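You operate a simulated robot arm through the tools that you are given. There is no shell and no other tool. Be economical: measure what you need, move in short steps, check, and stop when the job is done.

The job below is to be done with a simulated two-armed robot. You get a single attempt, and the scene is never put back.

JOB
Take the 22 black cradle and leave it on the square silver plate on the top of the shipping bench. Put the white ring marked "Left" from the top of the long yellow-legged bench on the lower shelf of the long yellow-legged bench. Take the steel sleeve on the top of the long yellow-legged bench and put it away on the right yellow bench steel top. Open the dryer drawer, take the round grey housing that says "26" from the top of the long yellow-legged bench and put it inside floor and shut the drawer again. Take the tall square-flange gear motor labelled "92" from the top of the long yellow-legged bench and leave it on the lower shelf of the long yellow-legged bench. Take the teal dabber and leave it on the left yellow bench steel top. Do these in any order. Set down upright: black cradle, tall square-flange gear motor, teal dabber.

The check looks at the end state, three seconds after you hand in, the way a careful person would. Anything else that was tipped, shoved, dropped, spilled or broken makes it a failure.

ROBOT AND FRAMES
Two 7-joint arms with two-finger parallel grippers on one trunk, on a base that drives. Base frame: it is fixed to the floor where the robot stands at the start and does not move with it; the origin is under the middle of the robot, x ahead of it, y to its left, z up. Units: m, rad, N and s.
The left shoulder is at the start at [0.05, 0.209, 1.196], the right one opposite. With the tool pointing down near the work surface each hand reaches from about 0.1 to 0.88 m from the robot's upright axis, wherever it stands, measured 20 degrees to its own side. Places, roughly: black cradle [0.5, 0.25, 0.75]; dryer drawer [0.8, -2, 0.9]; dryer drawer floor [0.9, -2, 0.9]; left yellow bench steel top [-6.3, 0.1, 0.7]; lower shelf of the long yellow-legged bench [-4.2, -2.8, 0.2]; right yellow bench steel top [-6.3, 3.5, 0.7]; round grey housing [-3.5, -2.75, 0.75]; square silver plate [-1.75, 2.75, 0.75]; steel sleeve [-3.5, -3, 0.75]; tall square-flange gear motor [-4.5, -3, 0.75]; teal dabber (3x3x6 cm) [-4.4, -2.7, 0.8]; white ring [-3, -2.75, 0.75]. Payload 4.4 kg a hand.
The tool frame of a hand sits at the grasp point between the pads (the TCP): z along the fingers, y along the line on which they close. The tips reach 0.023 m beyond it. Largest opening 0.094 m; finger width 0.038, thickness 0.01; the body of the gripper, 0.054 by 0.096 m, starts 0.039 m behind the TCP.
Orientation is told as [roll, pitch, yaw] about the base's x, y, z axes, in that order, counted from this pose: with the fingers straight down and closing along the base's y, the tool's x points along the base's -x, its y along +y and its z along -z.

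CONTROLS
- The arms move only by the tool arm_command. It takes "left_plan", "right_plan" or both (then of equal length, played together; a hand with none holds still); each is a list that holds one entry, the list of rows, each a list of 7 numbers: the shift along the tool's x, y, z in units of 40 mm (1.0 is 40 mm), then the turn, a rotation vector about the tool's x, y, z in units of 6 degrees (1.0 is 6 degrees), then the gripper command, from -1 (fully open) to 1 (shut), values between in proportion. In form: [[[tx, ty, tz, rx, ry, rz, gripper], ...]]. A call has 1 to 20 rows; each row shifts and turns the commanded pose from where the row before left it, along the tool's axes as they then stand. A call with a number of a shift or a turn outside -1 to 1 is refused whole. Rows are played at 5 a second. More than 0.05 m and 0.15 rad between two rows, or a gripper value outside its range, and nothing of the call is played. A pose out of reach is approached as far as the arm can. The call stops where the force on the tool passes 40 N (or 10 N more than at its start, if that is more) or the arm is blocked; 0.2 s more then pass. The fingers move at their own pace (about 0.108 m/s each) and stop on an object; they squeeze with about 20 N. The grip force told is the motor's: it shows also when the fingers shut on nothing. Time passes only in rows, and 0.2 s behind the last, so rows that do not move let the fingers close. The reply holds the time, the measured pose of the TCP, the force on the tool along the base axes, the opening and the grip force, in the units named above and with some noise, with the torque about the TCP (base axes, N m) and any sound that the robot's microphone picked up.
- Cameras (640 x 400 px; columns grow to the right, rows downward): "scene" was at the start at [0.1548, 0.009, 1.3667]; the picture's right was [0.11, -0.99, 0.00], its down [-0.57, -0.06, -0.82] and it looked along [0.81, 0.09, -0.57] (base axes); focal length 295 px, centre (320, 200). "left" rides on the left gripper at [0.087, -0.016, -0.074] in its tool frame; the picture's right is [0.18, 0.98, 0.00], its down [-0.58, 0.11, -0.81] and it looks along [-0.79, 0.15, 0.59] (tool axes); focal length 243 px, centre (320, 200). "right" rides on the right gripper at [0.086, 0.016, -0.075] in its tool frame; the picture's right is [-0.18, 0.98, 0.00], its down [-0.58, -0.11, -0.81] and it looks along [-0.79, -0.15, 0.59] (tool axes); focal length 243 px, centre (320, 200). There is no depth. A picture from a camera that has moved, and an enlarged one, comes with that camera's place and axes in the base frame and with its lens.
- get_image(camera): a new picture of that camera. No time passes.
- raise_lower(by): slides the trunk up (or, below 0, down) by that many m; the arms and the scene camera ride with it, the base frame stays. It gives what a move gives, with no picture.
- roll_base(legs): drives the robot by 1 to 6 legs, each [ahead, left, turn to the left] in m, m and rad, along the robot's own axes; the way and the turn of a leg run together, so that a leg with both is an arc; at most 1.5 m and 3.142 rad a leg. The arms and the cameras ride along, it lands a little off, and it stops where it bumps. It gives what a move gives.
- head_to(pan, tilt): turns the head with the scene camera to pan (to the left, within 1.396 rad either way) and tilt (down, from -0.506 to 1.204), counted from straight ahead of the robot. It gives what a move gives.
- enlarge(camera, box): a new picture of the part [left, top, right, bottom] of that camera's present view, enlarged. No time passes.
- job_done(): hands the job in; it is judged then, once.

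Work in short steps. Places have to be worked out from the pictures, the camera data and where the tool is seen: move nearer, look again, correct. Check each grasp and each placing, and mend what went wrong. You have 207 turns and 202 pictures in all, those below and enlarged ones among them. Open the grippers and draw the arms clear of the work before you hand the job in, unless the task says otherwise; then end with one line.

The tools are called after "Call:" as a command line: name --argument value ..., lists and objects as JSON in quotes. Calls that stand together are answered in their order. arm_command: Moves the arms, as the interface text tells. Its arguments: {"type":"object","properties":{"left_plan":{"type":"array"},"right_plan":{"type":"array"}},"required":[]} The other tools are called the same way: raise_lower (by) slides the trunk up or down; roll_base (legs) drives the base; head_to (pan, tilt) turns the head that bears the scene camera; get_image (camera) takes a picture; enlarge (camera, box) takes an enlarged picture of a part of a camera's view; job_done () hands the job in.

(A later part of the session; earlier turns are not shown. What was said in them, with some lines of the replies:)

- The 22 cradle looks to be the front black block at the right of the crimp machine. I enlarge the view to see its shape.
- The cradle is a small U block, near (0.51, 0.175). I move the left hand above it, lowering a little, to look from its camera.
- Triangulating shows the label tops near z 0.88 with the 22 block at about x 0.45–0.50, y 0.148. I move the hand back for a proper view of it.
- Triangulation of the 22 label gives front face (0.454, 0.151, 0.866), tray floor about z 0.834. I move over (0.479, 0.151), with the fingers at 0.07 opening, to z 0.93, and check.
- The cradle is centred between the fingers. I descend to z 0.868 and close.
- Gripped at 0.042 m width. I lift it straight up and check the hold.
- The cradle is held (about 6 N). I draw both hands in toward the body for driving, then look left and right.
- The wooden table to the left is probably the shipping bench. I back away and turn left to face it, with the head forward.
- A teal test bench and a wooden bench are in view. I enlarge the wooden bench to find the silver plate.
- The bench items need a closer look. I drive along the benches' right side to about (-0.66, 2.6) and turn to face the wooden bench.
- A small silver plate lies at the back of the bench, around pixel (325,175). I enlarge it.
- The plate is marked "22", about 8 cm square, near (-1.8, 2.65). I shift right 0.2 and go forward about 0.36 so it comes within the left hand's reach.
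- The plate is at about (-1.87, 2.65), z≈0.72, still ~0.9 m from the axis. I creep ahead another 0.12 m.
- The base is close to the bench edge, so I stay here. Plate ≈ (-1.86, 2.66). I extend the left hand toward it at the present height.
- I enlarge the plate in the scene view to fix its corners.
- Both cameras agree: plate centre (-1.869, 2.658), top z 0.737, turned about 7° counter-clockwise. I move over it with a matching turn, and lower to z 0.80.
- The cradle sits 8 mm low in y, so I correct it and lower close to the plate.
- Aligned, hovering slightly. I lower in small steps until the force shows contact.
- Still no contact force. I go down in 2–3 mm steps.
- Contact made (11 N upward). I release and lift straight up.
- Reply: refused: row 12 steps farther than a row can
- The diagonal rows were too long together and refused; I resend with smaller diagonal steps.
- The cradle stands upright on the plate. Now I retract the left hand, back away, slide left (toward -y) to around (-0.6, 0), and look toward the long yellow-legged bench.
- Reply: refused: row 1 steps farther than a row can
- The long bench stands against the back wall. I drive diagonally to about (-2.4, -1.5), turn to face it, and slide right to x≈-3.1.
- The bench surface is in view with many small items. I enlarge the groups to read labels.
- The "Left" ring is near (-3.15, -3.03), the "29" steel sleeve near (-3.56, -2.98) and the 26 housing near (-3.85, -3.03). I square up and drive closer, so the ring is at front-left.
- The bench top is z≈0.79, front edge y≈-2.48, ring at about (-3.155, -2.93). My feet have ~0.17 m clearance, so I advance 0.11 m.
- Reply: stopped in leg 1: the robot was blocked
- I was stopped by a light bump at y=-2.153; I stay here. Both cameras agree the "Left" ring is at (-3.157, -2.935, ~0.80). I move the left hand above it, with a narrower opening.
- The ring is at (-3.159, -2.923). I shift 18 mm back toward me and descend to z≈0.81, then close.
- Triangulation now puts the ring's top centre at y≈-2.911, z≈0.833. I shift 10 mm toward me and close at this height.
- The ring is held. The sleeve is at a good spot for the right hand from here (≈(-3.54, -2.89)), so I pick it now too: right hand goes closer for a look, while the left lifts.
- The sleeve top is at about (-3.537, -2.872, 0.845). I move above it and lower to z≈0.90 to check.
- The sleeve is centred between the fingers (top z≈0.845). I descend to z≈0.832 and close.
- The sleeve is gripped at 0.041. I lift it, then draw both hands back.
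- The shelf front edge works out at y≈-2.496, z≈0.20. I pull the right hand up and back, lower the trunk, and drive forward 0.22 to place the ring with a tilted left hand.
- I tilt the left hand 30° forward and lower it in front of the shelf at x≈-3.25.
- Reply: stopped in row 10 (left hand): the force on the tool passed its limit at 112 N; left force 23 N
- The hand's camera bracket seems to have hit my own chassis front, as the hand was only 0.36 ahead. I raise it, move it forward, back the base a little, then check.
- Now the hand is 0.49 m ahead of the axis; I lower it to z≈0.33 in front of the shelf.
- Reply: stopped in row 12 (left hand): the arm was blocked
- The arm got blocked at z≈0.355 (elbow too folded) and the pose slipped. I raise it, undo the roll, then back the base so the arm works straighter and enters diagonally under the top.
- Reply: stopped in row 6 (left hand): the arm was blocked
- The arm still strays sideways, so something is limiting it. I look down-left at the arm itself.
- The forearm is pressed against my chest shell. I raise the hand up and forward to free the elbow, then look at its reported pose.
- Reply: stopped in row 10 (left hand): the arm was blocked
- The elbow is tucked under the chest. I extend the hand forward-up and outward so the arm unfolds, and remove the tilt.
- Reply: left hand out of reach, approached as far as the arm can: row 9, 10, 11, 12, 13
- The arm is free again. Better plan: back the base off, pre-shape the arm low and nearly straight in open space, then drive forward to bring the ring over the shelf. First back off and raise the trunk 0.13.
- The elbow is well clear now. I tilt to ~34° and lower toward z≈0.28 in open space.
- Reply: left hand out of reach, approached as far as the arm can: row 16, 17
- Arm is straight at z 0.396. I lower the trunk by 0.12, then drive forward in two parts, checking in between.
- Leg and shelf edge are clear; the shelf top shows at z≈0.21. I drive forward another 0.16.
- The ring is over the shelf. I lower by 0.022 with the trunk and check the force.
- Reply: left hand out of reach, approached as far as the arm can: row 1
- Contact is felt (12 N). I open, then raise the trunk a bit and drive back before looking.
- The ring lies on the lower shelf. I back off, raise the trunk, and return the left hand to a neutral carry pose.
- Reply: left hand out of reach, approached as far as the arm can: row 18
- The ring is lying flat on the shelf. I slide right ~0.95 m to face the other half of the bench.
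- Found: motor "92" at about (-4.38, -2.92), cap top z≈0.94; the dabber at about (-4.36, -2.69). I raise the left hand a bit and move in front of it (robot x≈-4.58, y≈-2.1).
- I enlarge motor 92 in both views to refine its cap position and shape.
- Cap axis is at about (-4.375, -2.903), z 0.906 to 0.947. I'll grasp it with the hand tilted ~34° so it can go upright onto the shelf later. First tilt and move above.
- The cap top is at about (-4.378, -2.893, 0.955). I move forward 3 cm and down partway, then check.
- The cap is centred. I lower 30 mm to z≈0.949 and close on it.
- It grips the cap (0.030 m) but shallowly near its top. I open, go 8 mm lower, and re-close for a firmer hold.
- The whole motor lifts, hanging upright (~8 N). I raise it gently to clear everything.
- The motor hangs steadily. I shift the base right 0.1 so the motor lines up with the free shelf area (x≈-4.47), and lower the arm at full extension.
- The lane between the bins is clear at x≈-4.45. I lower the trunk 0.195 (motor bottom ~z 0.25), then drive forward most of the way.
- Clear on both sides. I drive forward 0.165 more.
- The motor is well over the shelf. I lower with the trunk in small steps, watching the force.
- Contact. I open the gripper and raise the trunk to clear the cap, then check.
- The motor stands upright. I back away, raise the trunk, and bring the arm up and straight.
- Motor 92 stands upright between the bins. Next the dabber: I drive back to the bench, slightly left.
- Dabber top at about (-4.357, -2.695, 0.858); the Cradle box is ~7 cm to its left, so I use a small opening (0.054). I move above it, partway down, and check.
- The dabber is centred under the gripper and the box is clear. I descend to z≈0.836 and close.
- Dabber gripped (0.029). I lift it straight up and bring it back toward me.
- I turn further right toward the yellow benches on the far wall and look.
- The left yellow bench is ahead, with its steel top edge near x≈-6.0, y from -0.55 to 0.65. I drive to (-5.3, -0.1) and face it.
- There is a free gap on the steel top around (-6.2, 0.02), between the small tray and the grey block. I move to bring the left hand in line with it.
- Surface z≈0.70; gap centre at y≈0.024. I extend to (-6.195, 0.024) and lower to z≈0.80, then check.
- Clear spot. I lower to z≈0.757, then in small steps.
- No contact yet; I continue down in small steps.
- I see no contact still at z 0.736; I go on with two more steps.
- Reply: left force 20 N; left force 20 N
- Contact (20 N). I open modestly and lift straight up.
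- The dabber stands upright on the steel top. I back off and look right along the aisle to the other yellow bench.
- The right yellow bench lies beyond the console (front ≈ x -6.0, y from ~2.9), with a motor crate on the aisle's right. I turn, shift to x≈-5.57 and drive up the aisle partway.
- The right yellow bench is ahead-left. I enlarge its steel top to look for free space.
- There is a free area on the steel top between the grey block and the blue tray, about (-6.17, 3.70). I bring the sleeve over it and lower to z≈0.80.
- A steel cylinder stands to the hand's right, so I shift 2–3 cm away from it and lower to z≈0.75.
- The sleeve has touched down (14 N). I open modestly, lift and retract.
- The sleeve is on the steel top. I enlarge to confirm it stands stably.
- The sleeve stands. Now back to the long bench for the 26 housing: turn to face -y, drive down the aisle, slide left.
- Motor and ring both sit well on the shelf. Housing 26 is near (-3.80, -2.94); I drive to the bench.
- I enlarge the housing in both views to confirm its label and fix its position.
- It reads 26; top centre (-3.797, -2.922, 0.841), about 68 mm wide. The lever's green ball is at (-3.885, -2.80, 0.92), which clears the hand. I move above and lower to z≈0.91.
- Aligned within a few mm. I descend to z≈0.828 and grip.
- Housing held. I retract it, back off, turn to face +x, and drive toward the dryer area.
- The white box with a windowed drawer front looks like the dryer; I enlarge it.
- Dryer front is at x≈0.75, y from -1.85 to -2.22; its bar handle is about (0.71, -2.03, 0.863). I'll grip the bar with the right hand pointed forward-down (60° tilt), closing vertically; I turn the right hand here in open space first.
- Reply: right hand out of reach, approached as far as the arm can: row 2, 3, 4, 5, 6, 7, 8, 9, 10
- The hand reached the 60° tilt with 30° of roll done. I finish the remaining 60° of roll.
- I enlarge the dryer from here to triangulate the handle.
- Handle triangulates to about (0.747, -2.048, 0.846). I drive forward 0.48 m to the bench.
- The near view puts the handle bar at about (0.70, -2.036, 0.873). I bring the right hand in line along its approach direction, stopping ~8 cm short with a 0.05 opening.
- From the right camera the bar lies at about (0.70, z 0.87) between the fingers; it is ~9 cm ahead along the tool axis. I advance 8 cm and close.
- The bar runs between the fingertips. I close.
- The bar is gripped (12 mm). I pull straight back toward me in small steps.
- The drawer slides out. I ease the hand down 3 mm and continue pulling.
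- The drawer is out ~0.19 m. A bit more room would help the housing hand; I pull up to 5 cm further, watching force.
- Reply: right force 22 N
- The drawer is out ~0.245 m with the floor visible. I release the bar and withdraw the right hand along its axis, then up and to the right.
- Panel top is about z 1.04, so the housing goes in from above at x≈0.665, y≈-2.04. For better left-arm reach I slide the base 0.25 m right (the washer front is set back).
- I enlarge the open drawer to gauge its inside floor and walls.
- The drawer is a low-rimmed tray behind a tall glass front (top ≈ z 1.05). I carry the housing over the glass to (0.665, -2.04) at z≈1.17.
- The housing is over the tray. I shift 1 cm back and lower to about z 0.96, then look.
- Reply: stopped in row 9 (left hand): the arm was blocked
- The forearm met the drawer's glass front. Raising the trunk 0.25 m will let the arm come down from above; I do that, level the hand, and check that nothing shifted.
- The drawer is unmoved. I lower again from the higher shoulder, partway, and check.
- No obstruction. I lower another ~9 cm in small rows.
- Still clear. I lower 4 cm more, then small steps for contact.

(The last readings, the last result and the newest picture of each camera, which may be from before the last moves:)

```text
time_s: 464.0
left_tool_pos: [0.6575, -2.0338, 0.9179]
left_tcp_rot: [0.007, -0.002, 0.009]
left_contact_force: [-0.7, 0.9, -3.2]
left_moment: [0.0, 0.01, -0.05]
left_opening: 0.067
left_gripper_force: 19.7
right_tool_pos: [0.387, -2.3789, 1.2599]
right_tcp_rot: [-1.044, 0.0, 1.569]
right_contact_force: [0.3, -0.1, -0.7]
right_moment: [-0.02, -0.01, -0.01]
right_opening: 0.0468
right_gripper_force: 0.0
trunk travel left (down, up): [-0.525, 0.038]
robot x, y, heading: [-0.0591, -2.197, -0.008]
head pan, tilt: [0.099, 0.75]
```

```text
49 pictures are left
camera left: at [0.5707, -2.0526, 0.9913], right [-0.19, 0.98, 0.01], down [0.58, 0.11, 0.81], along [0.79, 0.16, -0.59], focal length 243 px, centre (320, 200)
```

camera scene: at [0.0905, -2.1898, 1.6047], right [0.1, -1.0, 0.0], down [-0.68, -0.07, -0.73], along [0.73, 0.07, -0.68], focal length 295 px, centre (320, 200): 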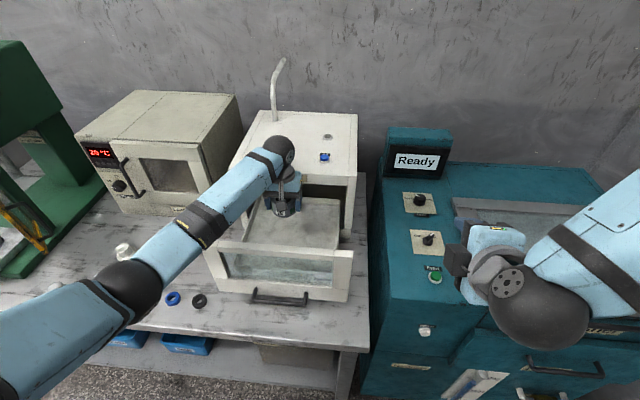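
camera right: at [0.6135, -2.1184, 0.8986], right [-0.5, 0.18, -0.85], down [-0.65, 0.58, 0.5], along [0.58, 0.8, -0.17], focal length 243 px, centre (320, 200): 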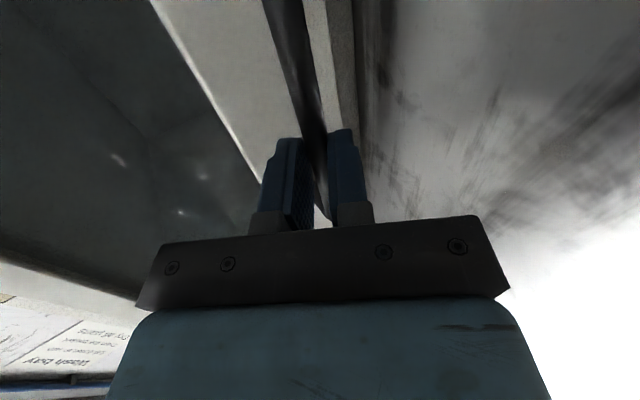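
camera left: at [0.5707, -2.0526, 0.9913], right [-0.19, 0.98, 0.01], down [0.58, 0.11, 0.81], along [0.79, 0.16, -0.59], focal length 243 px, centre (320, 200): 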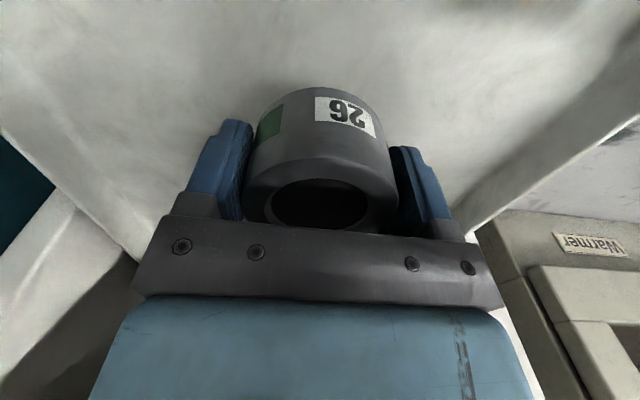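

Call:
arm_command --left_plan '[[[0, 0, 0.2, 0, 0, 0, 1], [0, 0, 0, 0, 0, 0, 1]]]'

Call:
arm_command --left_plan '[[[0, 0, 0.12, 0, 0, 0, 1], [0, 0, 0, 0, 0, 0, 1]]]'

Call:
get_image --camera "left"

```text
time_s: 464.6
left_tool_pos: [0.6594, -2.0355, 0.9095]
left_tcp_rot: [0.007, -0.001, 0.006]
left_contact_force: [0.2, 0.6, -2.9]
left_moment: [0.01, 0.02, 0.0]
left_opening: 0.0672
left_gripper_force: 20.1
right_tool_pos: [0.3869, -2.3796, 1.2594]
right_tcp_rot: [-1.045, -0.001, 1.57]
right_contact_force: [0.2, -0.1, 0.1]
right_moment: [-0.02, -0.01, 0.02]
right_opening: 0.047
right_gripper_force: 0.1
trunk travel left (down, up): [-0.525, 0.038]
robot x, y, heading: [-0.0623, -2.1982, -0.003]
head pan, tilt: [0.099, 0.75]
```

```text
time_s: 465.2
left_tool_pos: [0.6597, -2.0347, 0.9043]
left_tcp_rot: [0.009, -0.002, 0.007]
left_contact_force: [-0.3, 0.1, -3.7]
left_moment: [0.0, 0.0, 0.04]
left_opening: 0.0674
left_gripper_force: 19.8
right_tool_pos: [0.3863, -2.3791, 1.2593]
right_tcp_rot: [-1.046, 0.002, 1.568]
right_contact_force: [-0.5, 0.3, -0.6]
right_moment: [0.0, 0.04, -0.03]
right_opening: 0.0472
right_gripper_force: 0.0
trunk travel left (down, up): [-0.525, 0.038]
robot x, y, heading: [-0.0571, -2.1974, -0.007]
head pan, tilt: [0.099, 0.75]
```

```text
48 pictures are left
camera left: at [0.5715, -2.0535, 0.9791], right [-0.19, 0.98, 0.01], down [0.58, 0.11, 0.81], along [0.79, 0.16, -0.59], focal length 243 px, centre (320, 200)
```

left: 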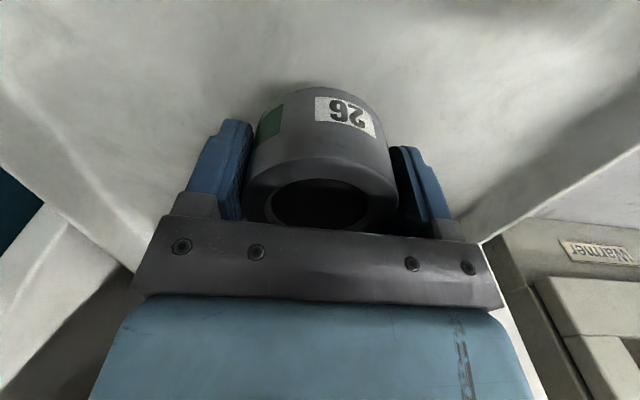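

Call:
arm_command --left_plan '[[[0, 0, 0.15, 0, 0, 0, 1], [0, 0, 0, 0, 0, 0, 1]]]'

Call:
arm_command --left_plan '[[[0, 0, 0.12, 0, 0, 0, 1], [0, 0, 0, 0, 0, 0, 1]]]'

Call:
arm_command --left_plan '[[[0, 0, 0.12, 0, 0, 0, 1], [0, 0, 0, 0, 0, 0, 1]]]'

```text
time_s: 465.8
left_tool_pos: [0.6591, -2.0345, 0.8992]
left_tcp_rot: [0.01, -0.001, 0.007]
left_contact_force: [-0.4, -0.3, -3.0]
left_moment: [-0.05, 0.02, 0.02]
left_opening: 0.0674
left_gripper_force: 20.0
right_tool_pos: [0.387, -2.38, 1.2577]
right_tcp_rot: [-1.045, 0.0, 1.568]
right_contact_force: [-0.3, -0.8, 0.6]
right_moment: [0.02, 0.01, 0.01]
right_opening: 0.0469
right_gripper_force: 0.1
trunk travel left (down, up): [-0.525, 0.038]
robot x, y, heading: [-0.0599, -2.1943, -0.009]
head pan, tilt: [0.099, 0.75]
```

```text
time_s: 466.4
left_tool_pos: [0.6589, -2.0346, 0.8948]
left_tcp_rot: [0.007, -0.003, 0.008]
left_contact_force: [0.2, 0.4, -4.0]
left_moment: [0.0, -0.01, 0.03]
left_opening: 0.0672
left_gripper_force: 20.2
right_tool_pos: [0.3871, -2.3796, 1.2588]
right_tcp_rot: [-1.045, -0.001, 1.567]
right_contact_force: [0.1, -0.1, 0.4]
right_moment: [-0.03, 0.0, 0.01]
right_opening: 0.047
right_gripper_force: 0.1
trunk travel left (down, up): [-0.525, 0.038]
robot x, y, heading: [-0.0597, -2.1964, -0.004]
head pan, tilt: [0.099, 0.75]
```

```text
time_s: 467.0
left_tool_pos: [0.6581, -2.0352, 0.8925]
left_tcp_rot: [0.01, -0.007, 0.006]
left_contact_force: [2.2, 6.3, 14.8]
left_moment: [-0.36, 0.23, -0.03]
left_opening: 0.0671
left_gripper_force: 19.7
right_tool_pos: [0.384, -2.3786, 1.2606]
right_tcp_rot: [-1.046, 0.0, 1.569]
right_contact_force: [0.0, 0.6, 0.2]
right_moment: [0.03, 0.01, 0.03]
right_opening: 0.047
right_gripper_force: 0.2
trunk travel left (down, up): [-0.525, 0.038]
robot x, y, heading: [-0.0592, -2.1982, -0.003]
head pan, tilt: [0.099, 0.75]
```

Contact at z≈0.892. I open and lift straight up out of the drawer.

Call:
arm_command --left_plan '[[[0, 0, 0, 0, 0, 0, -0.6], [0, 0, 0, 0, 0, 0, -1], [0, 0, 0, 0, 0, 0, -1], [0, 0, -0.4, 0, 0, 0, -1], [0, 0, -0.7, 0, 0, 0, -1], [0, 0, -0.7, 0, 0, 0, -1], [0, 0, -0.7, 0, 0, 0, -1], [0, 0, -0.8, 0, 0, 0, -1], [0, 0, -0.8, 0, 0, 0, -1], [0, 0, -0.8, 0, 0, 0, -1], [0, 0, -0.8, 0, 0, 0, -1], [0, 0, -0.8, 0, 0, 0, -1], [0, 0, -0.8, 0, 0, 0, -1], [0, 0, 0, 0, 0, 0, -1]]]'

Call:
get_image --camera "left"

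Call:
get_image --camera "scene"

```text
time_s: 470.0
left_tool_pos: [0.6555, -2.0388, 1.18]
left_tcp_rot: [0.01, -0.002, 0.008]
left_contact_force: [0.2, -0.1, 0.0]
left_moment: [0.02, 0.0, 0.03]
left_opening: 0.094
left_gripper_force: 0.0
right_tool_pos: [0.3868, -2.3802, 1.2602]
right_tcp_rot: [-1.046, 0.0, 1.567]
right_contact_force: [-0.4, 0.6, -0.3]
right_moment: [0.01, -0.01, 0.01]
right_opening: 0.0469
right_gripper_force: 0.1
trunk travel left (down, up): [-0.525, 0.038]
robot x, y, heading: [-0.0596, -2.1933, -0.005]
head pan, tilt: [0.099, 0.75]
```

```text
47 pictures are left
camera left: at [0.5685, -2.0568, 1.2541], right [-0.19, 0.98, 0.01], down [0.58, 0.11, 0.81], along [0.79, 0.16, -0.59], focal length 243 px, centre (320, 200)
```

left: 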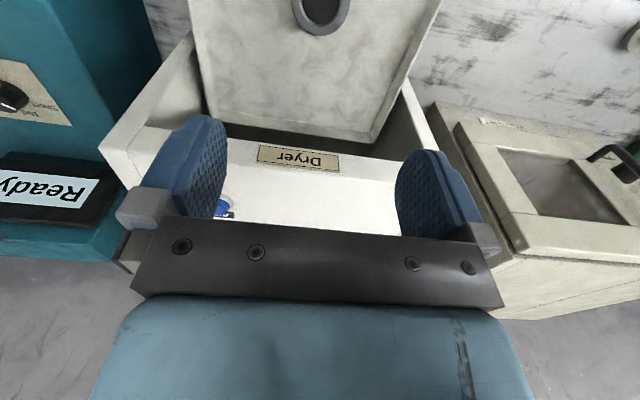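

```text
46 pictures are left
camera scene: at [0.0903, -2.1906, 1.6047], right [0.1, -1.0, 0.0], down [-0.68, -0.07, -0.73], along [0.73, 0.07, -0.68], focal length 295 px, centre (320, 200)
```

scene: 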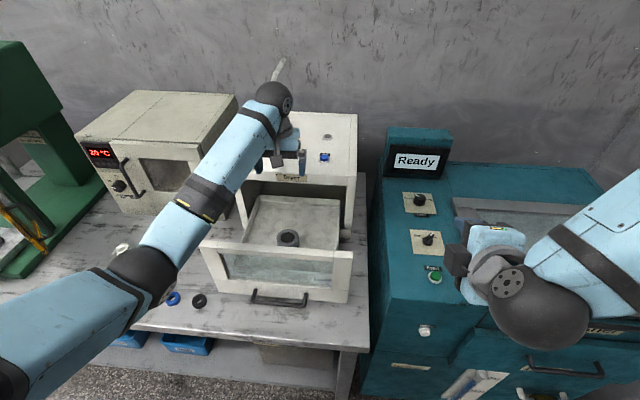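

The 26 housing sits on the drawer floor. I retract the left hand back over the glass, lower the trunk, and slide the base back left 0.25 to close the drawer.

Call:
arm_command --left_plan '[[[0, 0, -0.4, 0, 0, 0, -1], [0.8, 0, 0, 0, 0, 0, -1], [0.8, 0, 0, 0, 0, 0, -1], [0.8, 0, 0, 0, 0, 0, -1], [0.8, 0, 0, 0, 0, 0, -1], [0.8, 0, 0, 0, 0, 0, -1], [0.8, 0, 0, 0, 0, 0, -1], [0.8, 0, 0, 0, 0, 0, -1], [0.8, 0, 0, 0, 0, 0, -1], [0.8, 0, 0, 0, 0, 0, -1], [0.6, 0.5, 0, 0, 0, 0, -1], [0.3, 0.5, 0, 0, 0, 0, -1], [0, 0, 0, 0, 0, 0, -1]]]'

Call:
raise_lower --by -0.25

Call:
roll_base --legs '[[0, 0.25, 0.005]]'

Call:
head_to --pan -0.1 --tilt 0.75

Call:
get_image --camera "scene"

```text
time_s: 472.8
left_tool_pos: [0.3366, -2.0007, 1.1962]
left_tcp_rot: [0.007, -0.001, 0.006]
left_contact_force: [0.4, -0.3, -0.4]
left_moment: [0.02, 0.01, -0.01]
left_opening: 0.094
left_gripper_force: 0.1
right_tool_pos: [0.3867, -2.3794, 1.2589]
right_tcp_rot: [-1.046, 0.001, 1.568]
right_contact_force: [0.0, -0.3, 0.6]
right_moment: [0.0, -0.01, 0.01]
right_opening: 0.0469
right_gripper_force: 0.1
trunk travel left (down, up): [-0.525, 0.038]
robot x, y, heading: [-0.06, -2.1994, -0.0]
head pan, tilt: [0.099, 0.75]
```

```text
time_s: 475.4
left_tool_pos: [0.3373, -2.0, 0.9478]
left_tcp_rot: [0.008, -0.001, 0.007]
left_contact_force: [-0.5, 0.3, 0.4]
left_moment: [0.0, -0.02, 0.02]
left_opening: 0.0942
left_gripper_force: 0.0
right_tool_pos: [0.3863, -2.3798, 1.0101]
right_tcp_rot: [-1.045, -0.001, 1.569]
right_contact_force: [-0.2, -0.4, -0.7]
right_moment: [0.0, -0.04, -0.03]
right_opening: 0.047
right_gripper_force: 0.2
trunk travel left (down, up): [-0.275, 0.288]
robot x, y, heading: [-0.0539, -2.1979, -0.006]
head pan, tilt: [0.099, 0.75]
```

```text
time_s: 478.1
left_tool_pos: [0.3329, -1.7465, 0.9475]
left_tcp_rot: [0.008, -0.002, 0.017]
left_contact_force: [0.0, 0.2, -0.4]
left_moment: [0.0, -0.03, -0.01]
left_opening: 0.0938
left_gripper_force: 0.0
right_tool_pos: [0.3884, -2.1241, 1.0086]
right_tcp_rot: [-1.047, 0.001, 1.579]
right_contact_force: [-0.4, -0.5, 0.1]
right_moment: [0.01, 0.0, -0.01]
right_opening: 0.047
right_gripper_force: 0.1
trunk travel left (down, up): [-0.275, 0.288]
robot x, y, heading: [-0.0628, -1.947, 0.008]
head pan, tilt: [0.099, 0.75]
```

```text
time_s: 478.9
left_tool_pos: [0.3335, -1.7467, 0.9464]
left_tcp_rot: [0.009, -0.001, 0.018]
left_contact_force: [0.5, -0.1, 0.4]
left_moment: [0.02, -0.06, 0.03]
left_opening: 0.094
left_gripper_force: 0.3
right_tool_pos: [0.3873, -2.1259, 1.0097]
right_tcp_rot: [-1.047, 0.003, 1.579]
right_contact_force: [0.3, 0.8, 0.5]
right_moment: [-0.06, -0.03, -0.05]
right_opening: 0.047
right_gripper_force: 0.1
trunk travel left (down, up): [-0.275, 0.288]
robot x, y, heading: [-0.061, -1.9504, 0.005]
head pan, tilt: [-0.099, 0.75]
```

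```text
45 pictures are left
camera scene: at [0.0896, -1.956, 1.3547], right [-0.09, -1.0, 0.0], down [-0.68, 0.06, -0.73], along [0.73, -0.07, -0.68], focal length 295 px, centre (320, 200)
```

scene: 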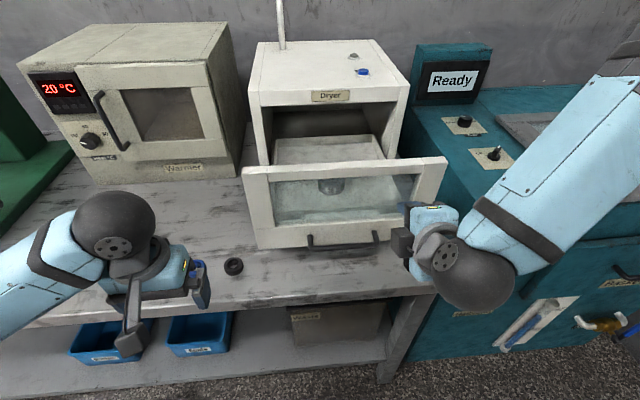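

The housing is visible in the drawer through the glass. I bring the right hand back to just in front of the handle and check.

Call:
arm_command --right_plan '[[[-0.58, 0.55, 0.1, 0, 0, 0, 0], [-0.58, 0.55, 0.2, 0, 0, 0, 0], [-0.58, 0.55, 0.4, 0, 0, 0, 0], [-0.58, 0.55, 0.4, 0, 0, 0, 0], [0, 0, 0, 0, 0, 0, 0]]]' --left_plan '[[[0, 0.3, -0.8, 0, 0, 0, -1], [0, 0.3, -0.8, 0, 0, 0, -1], [0, 0, -0.8, 0, 0, 0, -1], [0, 0, -0.8, 0, 0, 0, -1], [0, 0, 0, 0, 0, 0, -1]]]'

Call:
get_image --camera "right"

Call:
enlarge --camera "scene" --box '[220, 140, 460, 290]'

```text
time_s: 480.1
left_tool_pos: [0.3336, -1.7226, 1.0745]
left_tcp_rot: [0.01, -0.001, 0.018]
left_contact_force: [-0.2, -0.4, 0.0]
left_moment: [0.01, -0.02, 0.0]
left_opening: 0.0941
left_gripper_force: 0.0
right_tool_pos: [0.3829, -2.0333, 0.9106]
right_tcp_rot: [-1.044, 0.0, 1.58]
right_contact_force: [-0.2, -0.4, 0.5]
right_moment: [0.01, -0.01, -0.01]
right_opening: 0.047
right_gripper_force: 0.1
trunk travel left (down, up): [-0.275, 0.288]
robot x, y, heading: [-0.0606, -1.9506, 0.009]
head pan, tilt: [-0.099, 0.75]
```

```text
44 pictures are left
camera right: at [0.3116, -2.1207, 0.934], right [-0.49, 0.18, -0.85], down [-0.65, 0.58, 0.5], along [0.58, 0.8, -0.17], focal length 243 px, centre (320, 200)
```

right: 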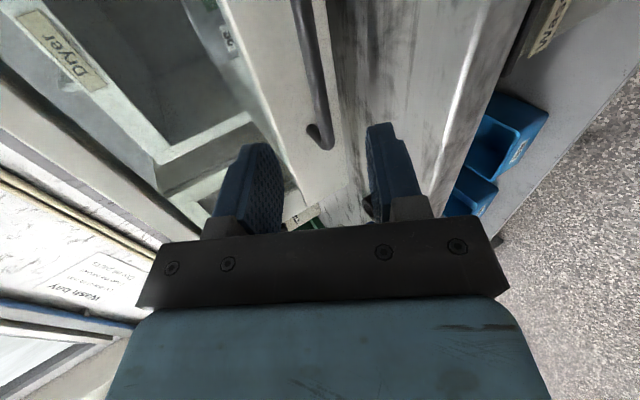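

```text
2.67 times, centred on (340, 215) of scene
camera zoom: at [0.0893, -1.9565, 1.3547], right [-0.09, -1.0, 0.0], down [-0.68, 0.06, -0.73], along [0.73, -0.07, -0.68], focal length 788 px, centre (267, 160)
```

zoom: 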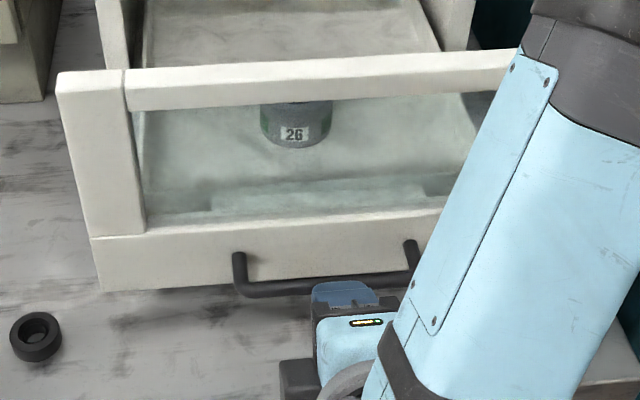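

The bar is again between the fingers. I advance 7 cm and grip the handle.

Call:
arm_command --right_plan '[[[0, 0, 0.7, 0, 0, 0, 0], [0, 0, 0.7, 0, 0, 0, 0], [0, 0, 0.35, 0, 0, 0, 0], [0, 0, 0, 0, 0, 0, 0], [0, 0, 0, 0, 0, 0, 1], [0, 0, 0, 0, 0, 0, 1], [0, 0, 0, 0, 0, 0, 1], [0, 0, 0, 0, 0, 0, 1]]]'

Call:
get_image --camera "right"

```text
time_s: 481.9
left_tool_pos: [0.3314, -1.7227, 1.0744]
left_tcp_rot: [0.01, -0.003, 0.017]
left_contact_force: [0.3, -0.1, 0.8]
left_moment: [0.0, -0.02, -0.03]
left_opening: 0.094
left_gripper_force: 0.2
right_tool_pos: [0.442, -2.0335, 0.8787]
right_tcp_rot: [-1.048, 0.001, 1.58]
right_contact_force: [1.0, -1.8, 21.4]
right_moment: [0.59, -0.39, -0.69]
right_opening: 0.0102
right_gripper_force: 45.2
trunk travel left (down, up): [-0.275, 0.288]
robot x, y, heading: [-0.0596, -1.9497, 0.008]
head pan, tilt: [-0.099, 0.75]
```

```text
42 pictures are left
camera right: at [0.3701, -2.1195, 0.9016], right [-0.49, 0.18, -0.85], down [-0.65, 0.58, 0.5], along [0.58, 0.8, -0.17], focal length 243 px, centre (320, 200)
```

right: 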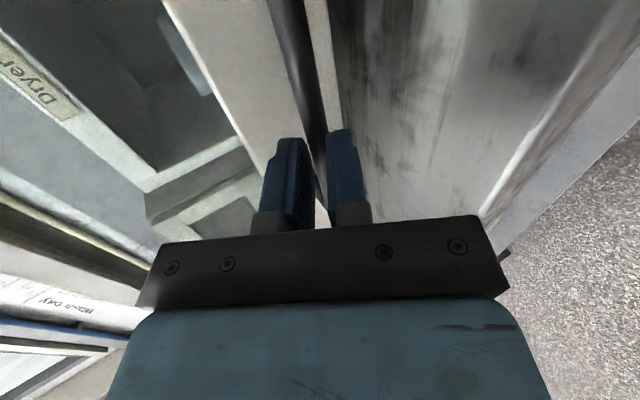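

Handle gripped. I push the drawer in, first ~0.2 m.

Call:
arm_command --right_plan '[[[0, -0.3, 0.36, 0, 0, 0, 1], [0, -0.25, 0.433, 0, 0, 0, 1], [0, -0.25, 0.433, 0, 0, 0, 1], [0, -0.25, 0.433, 0, 0, 0, 1], [0, -0.25, 0.433, 0, 0, 0, 1], [0, -0.25, 0.433, 0, 0, 0, 1], [0, -0.25, 0.433, 0, 0, 0, 1], [0, -0.25, 0.433, 0, 0, 0, 1], [0, -0.25, 0.433, 0, 0, 0, 1], [0, -0.25, 0.433, 0, 0, 0, 1], [0, 0, 0, 0, 0, 0, 1]]]'

Call:
get_image --camera "scene"

```text
time_s: 484.3
left_tool_pos: [0.3337, -1.7234, 1.074]
left_tcp_rot: [0.01, -0.002, 0.018]
left_contact_force: [0.2, 0.1, -0.1]
left_moment: [-0.01, -0.01, 0.0]
left_opening: 0.0939
left_gripper_force: 0.1
right_tool_pos: [0.6391, -2.029, 0.8776]
right_tcp_rot: [-1.048, -0.001, 1.58]
right_contact_force: [0.6, -0.9, -0.1]
right_moment: [0.03, 0.03, 0.0]
right_opening: 0.0
right_gripper_force: 42.6
trunk travel left (down, up): [-0.275, 0.288]
robot x, y, heading: [-0.0613, -1.9452, 0.011]
head pan, tilt: [-0.099, 0.75]
```

```text
41 pictures are left
camera scene: at [0.0892, -1.956, 1.3547], right [-0.09, -1.0, 0.0], down [-0.68, 0.06, -0.73], along [0.73, -0.07, -0.68], focal length 295 px, centre (320, 200)
```

scene: 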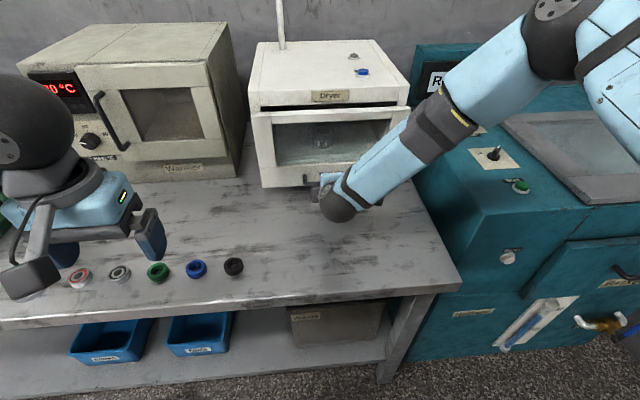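

The drawer went most of the way, but the fingers slipped off the bar. I look closely before pushing the rest with the closed fingertips.

Call:
enlarge --camera "scene" --box '[230, 70, 430, 230]'

Call:
get_image --camera "right"

```text
2.50 times, centred on (330, 150) of scene
camera zoom: at [0.0892, -1.956, 1.3547], right [-0.09, -1.0, 0.0], down [-0.68, 0.06, -0.73], along [0.73, -0.07, -0.68], focal length 738 px, centre (295, 325)
```

zoom: 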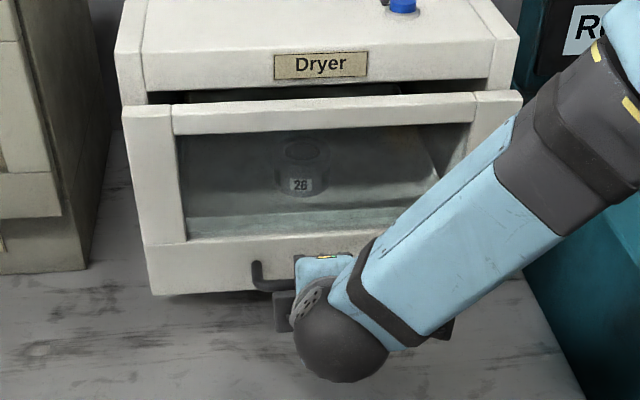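

```text
39 pictures are left
camera right: at [0.5681, -2.1157, 0.9013], right [-0.49, 0.18, -0.85], down [-0.65, 0.58, 0.5], along [0.58, 0.8, -0.17], focal length 243 px, centre (320, 200)
```

right: 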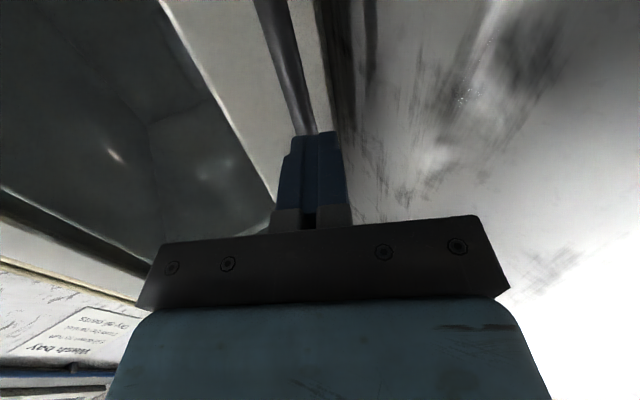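

The drawer has ~4 cm left and the tips sit against the bar. I back off 3 cm, reopen, go in a bit deeper, and re-grip.

Call:
arm_command --right_plan '[[[0, 0, -0.75, 0, 0, 0, 1], [0, 0, 0, 0, 0, 0, 0], [0, 0, 0, 0, 0, 0, 0], [0, 0, 0, 0, 0, 0, 0], [0, 0, 0.6, 0, 0, 0, 0], [0, 0, 0.5, 0, 0, 0, 0], [0, 0, 0, 0, 0, 0, 0]]]'

Call:
get_image --camera "right"

```text
time_s: 485.9
left_tool_pos: [0.3339, -1.7225, 1.0741]
left_tcp_rot: [0.009, -0.001, 0.018]
left_contact_force: [0.1, 0.7, 0.1]
left_moment: [0.02, 0.02, -0.01]
left_opening: 0.0942
left_gripper_force: 0.0
right_tool_pos: [0.6515, -2.0296, 0.8697]
right_tcp_rot: [-1.046, -0.001, 1.579]
right_contact_force: [-0.4, 0.2, 0.1]
right_moment: [0.0, 0.03, -0.04]
right_opening: 0.047
right_gripper_force: 0.0
trunk travel left (down, up): [-0.275, 0.288]
robot x, y, heading: [-0.0612, -1.9512, 0.012]
head pan, tilt: [-0.099, 0.75]
```

```text
38 pictures are left
camera right: at [0.5805, -2.1161, 0.894], right [-0.49, 0.18, -0.85], down [-0.65, 0.58, 0.5], along [0.58, 0.8, -0.17], focal length 243 px, centre (320, 200)
```

right: 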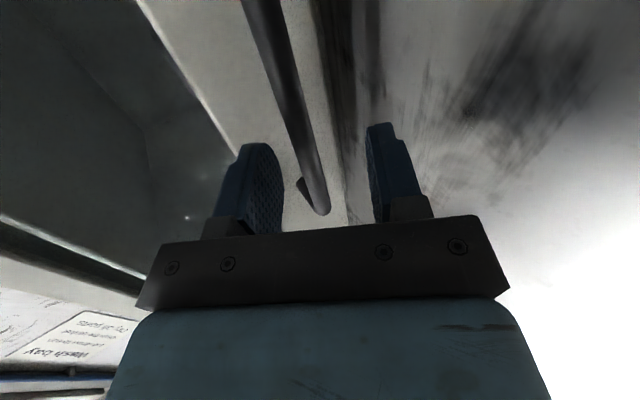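

The bar is between the fingers again. I close and push the rest of the way in small steps until it stops.

Call:
arm_command --right_plan '[[[0, -0.08, 0.1, 0, 0, 0, 0], [0, 0, 0, 0, 0, 0, 1], [0, 0, 0, 0, 0, 0, 1], [0, 0, 0, 0, 0, 0, 1]]]'

Call:
arm_command --right_plan '[[[0, -0.125, 0.217, 0, 0, 0, 1], [0, -0.125, 0.217, 0, 0, 0, 1], [0, -0.125, 0.217, 0, 0, 0, 1], [0, -0.125, 0.217, 0, 0, 0, 1], [0, 0, 0, 0, 0, 0, 1]]]'

Call:
enlarge --camera "scene" --box '[230, 70, 430, 230]'

```text
time_s: 486.9
left_tool_pos: [0.332, -1.7231, 1.0734]
left_tcp_rot: [0.009, -0.003, 0.018]
left_contact_force: [-0.7, -0.2, 0.6]
left_moment: [0.01, 0.01, 0.0]
left_opening: 0.094
left_gripper_force: 0.1
right_tool_pos: [0.6566, -2.0299, 0.8755]
right_tcp_rot: [-1.05, -0.002, 1.576]
right_contact_force: [0.4, 1.2, 15.7]
right_moment: [1.38, -0.27, -1.11]
right_opening: 0.0118
right_gripper_force: 45.0
trunk travel left (down, up): [-0.275, 0.288]
robot x, y, heading: [-0.0598, -1.9463, 0.008]
head pan, tilt: [-0.099, 0.75]
```

```text
time_s: 487.9
left_tool_pos: [0.3287, -1.7238, 1.0766]
left_tcp_rot: [0.008, -0.006, 0.016]
left_contact_force: [0.3, -1.0, 0.3]
left_moment: [0.0, -0.01, 0.02]
left_opening: 0.094
left_gripper_force: 0.0
right_tool_pos: [0.688, -2.0308, 0.874]
right_tcp_rot: [-1.039, -0.006, 1.579]
right_contact_force: [-26.6, -4.1, 23.4]
right_moment: [1.6, -0.12, -0.55]
right_opening: 0.0118
right_gripper_force: 45.0
trunk travel left (down, up): [-0.275, 0.288]
robot x, y, heading: [-0.0575, -1.947, 0.005]
head pan, tilt: [-0.099, 0.75]
stopped in row 5 (right hand): the force on the tool passed its limit at 80 N (the readings are from after the stop); the commanded pose is now the measured one
```

```text
2.50 times, centred on (330, 150) of scene
camera zoom: at [0.0825, -1.957, 1.3556], right [-0.09, -1.0, 0.0], down [-0.68, 0.06, -0.73], along [0.73, -0.07, -0.68], focal length 738 px, centre (295, 325)
```

zoom: 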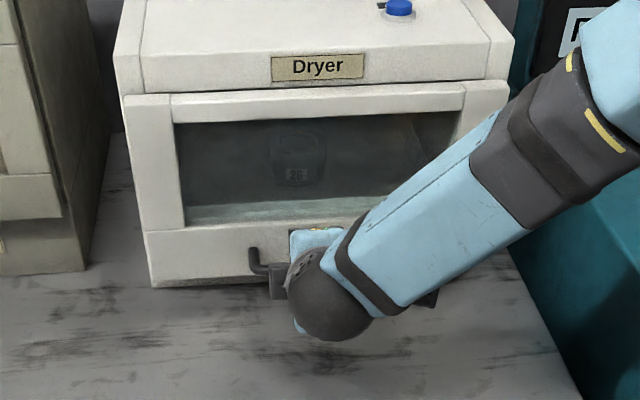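

It stopped firmly closed with the 26 housing inside (hand at the same spot as before opening). I release and withdraw, then inspect.

Call:
arm_command --right_plan '[[[0, 0, 0, 0, 0, 0, 0.3], [0, 0, 0, 0, 0, 0, 0], [0, 0, 0, 0, 0, 0, 0], [0, 0, -0.5, 0, 0, 0, 0], [0, 0, -0.8, 0, 0, 0, 0], [0, 0, -0.8, 0, 0, 0, 0], [0, 0, -0.8, 0, 0, 0, 0], [0, -0.4, -0.7, 0, 0, 0, 0], [0, -0.4, -0.7, 0, 0, 0, 0], [0, -0.4, -0.7, 0, 0, 0, 0], [0, 0, 0, 0, 0, 0, 0]]]'

Call:
enlarge --camera "scene" --box '[230, 40, 430, 230]'

Call:
get_image --camera "scene"

```text
time_s: 490.3
left_tool_pos: [0.3332, -1.7246, 1.0734]
left_tcp_rot: [0.007, -0.003, 0.017]
left_contact_force: [-0.3, 0.1, 0.2]
left_moment: [0.01, 0.01, 0.02]
left_opening: 0.0939
left_gripper_force: 0.1
right_tool_pos: [0.5431, -2.0322, 1.0103]
right_tcp_rot: [-1.035, 0.001, 1.581]
right_contact_force: [-0.3, 0.6, -0.4]
right_moment: [-0.04, -0.01, -0.03]
right_opening: 0.047
right_gripper_force: 0.2
trunk travel left (down, up): [-0.275, 0.288]
robot x, y, heading: [-0.063, -1.9511, 0.005]
head pan, tilt: [-0.099, 0.75]
```

```text
2.11 times, centred on (330, 135) of scene
camera zoom: at [0.0895, -1.9562, 1.3545], right [-0.09, -1.0, 0.0], down [-0.68, 0.06, -0.73], along [0.73, -0.07, -0.68], focal length 622 px, centre (299, 337)
```

zoom: 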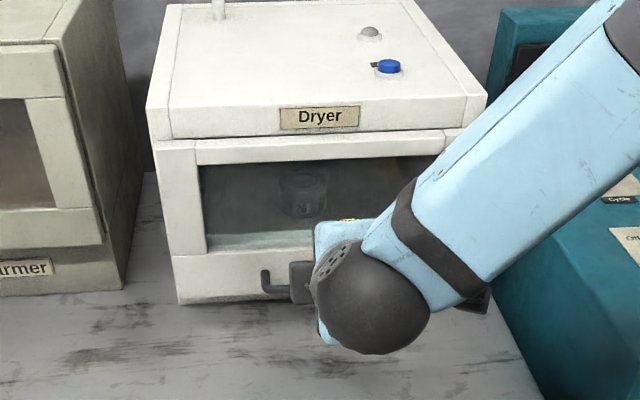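

```text
35 pictures are left
camera scene: at [0.0895, -1.9562, 1.3545], right [-0.09, -1.0, 0.0], down [-0.68, 0.06, -0.73], along [0.73, -0.07, -0.68], focal length 295 px, centre (320, 200)
```

scene: 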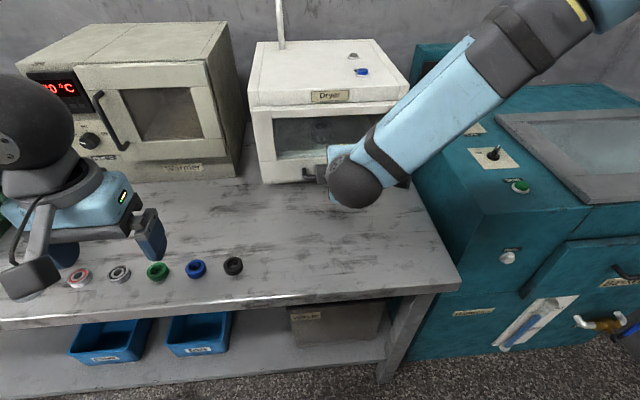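

I withdraw the right hand further, open it, back the base off, and inspect the dryer.

Call:
arm_command --right_plan '[[[0, -0.3, -0.8, 0, 0, 0, -1], [0, -0.3, -0.8, 0, 0, 0, -1], [0, -0.3, -0.8, 0, 0, 0, -1], [0, 0, -0.5, 0, 0, 0, -1], [0, 0, 0, 0, 0, 0, -1]]]'

Call:
roll_base --legs '[[-0.4, 0, 0]]'

Call:
head_to --pan -0.1 --tilt 0.5

Call:
get_image --camera "scene"

Call:
enlarge --camera "scene" --box '[240, 80, 380, 200]'

```text
time_s: 491.5
left_tool_pos: [0.3326, -1.7233, 1.0732]
left_tcp_rot: [0.008, -0.002, 0.015]
left_contact_force: [1.3, 0.5, -0.2]
left_moment: [0.02, 0.02, 0.01]
left_opening: 0.0941
left_gripper_force: 0.0
right_tool_pos: [0.4643, -2.0305, 1.0996]
right_tcp_rot: [-1.034, -0.001, 1.581]
right_contact_force: [0.3, -0.5, 0.8]
right_moment: [-0.04, 0.01, 0.0]
right_opening: 0.0939
right_gripper_force: 0.0
trunk travel left (down, up): [-0.275, 0.288]
robot x, y, heading: [-0.058, -1.9455, 0.009]
head pan, tilt: [-0.099, 0.75]
```

```text
time_s: 494.0
left_tool_pos: [-0.0667, -1.727, 1.0729]
left_tcp_rot: [0.01, 0.0, 0.01]
left_contact_force: [-0.5, -0.7, 0.1]
left_moment: [0.01, -0.01, 0.0]
left_opening: 0.0939
left_gripper_force: 0.0
right_tool_pos: [0.0632, -2.0351, 1.0992]
right_tcp_rot: [-1.034, 0.0, 1.576]
right_contact_force: [0.7, 0.3, -0.2]
right_moment: [0.02, 0.0, -0.01]
right_opening: 0.0942
right_gripper_force: 0.0
trunk travel left (down, up): [-0.275, 0.288]
robot x, y, heading: [-0.4613, -1.953, 0.0]
head pan, tilt: [-0.099, 0.75]
```

```text
time_s: 494.8
left_tool_pos: [-0.0663, -1.7273, 1.0748]
left_tcp_rot: [0.008, -0.002, 0.01]
left_contact_force: [-0.2, 0.2, 0.6]
left_moment: [0.01, 0.01, 0.02]
left_opening: 0.0939
left_gripper_force: 0.1
right_tool_pos: [0.0634, -2.0354, 1.0999]
right_tcp_rot: [-1.035, -0.001, 1.575]
right_contact_force: [-0.1, 0.8, 0.4]
right_moment: [0.01, 0.02, -0.02]
right_opening: 0.094
right_gripper_force: 0.0
trunk travel left (down, up): [-0.275, 0.288]
robot x, y, heading: [-0.462, -1.9501, 0.002]
head pan, tilt: [-0.099, 0.499]
```

```text
34 pictures are left
camera scene: at [-0.303, -1.9596, 1.3766], right [-0.1, -1.0, 0.0], down [-0.48, 0.05, -0.88], along [0.87, -0.09, -0.48], focal length 295 px, centre (320, 200)
```

scene: 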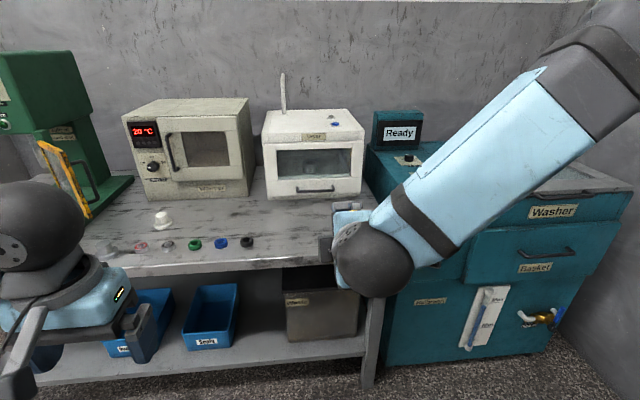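

```text
3.33 times, centred on (310, 140) of scene
camera zoom: at [-0.303, -1.9596, 1.3766], right [-0.1, -1.0, 0.0], down [-0.48, 0.05, -0.88], along [0.87, -0.09, -0.48], focal length 985 px, centre (353, 400)
```

zoom: 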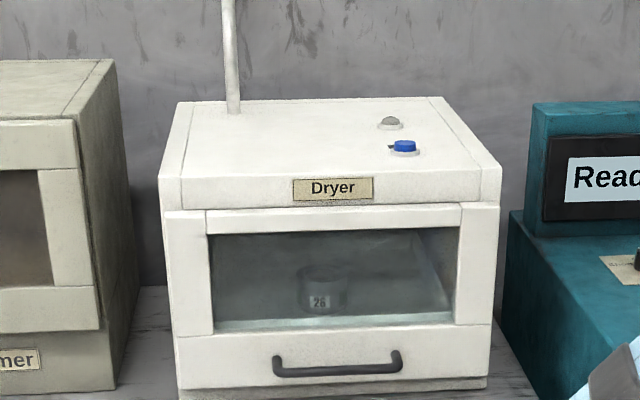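

The dryer is shut flush with the 26 housing inside. Both grippers are open and clear, and I saw the other five items in place after setting each one down. I hand the job in.

Call:
job_done

```text
The job is handed in.
```

All six items are placed as asked and the dryer drawer is shut with the 26 housing inside; the cradle, motor and dabber were all standing upright when I left them.
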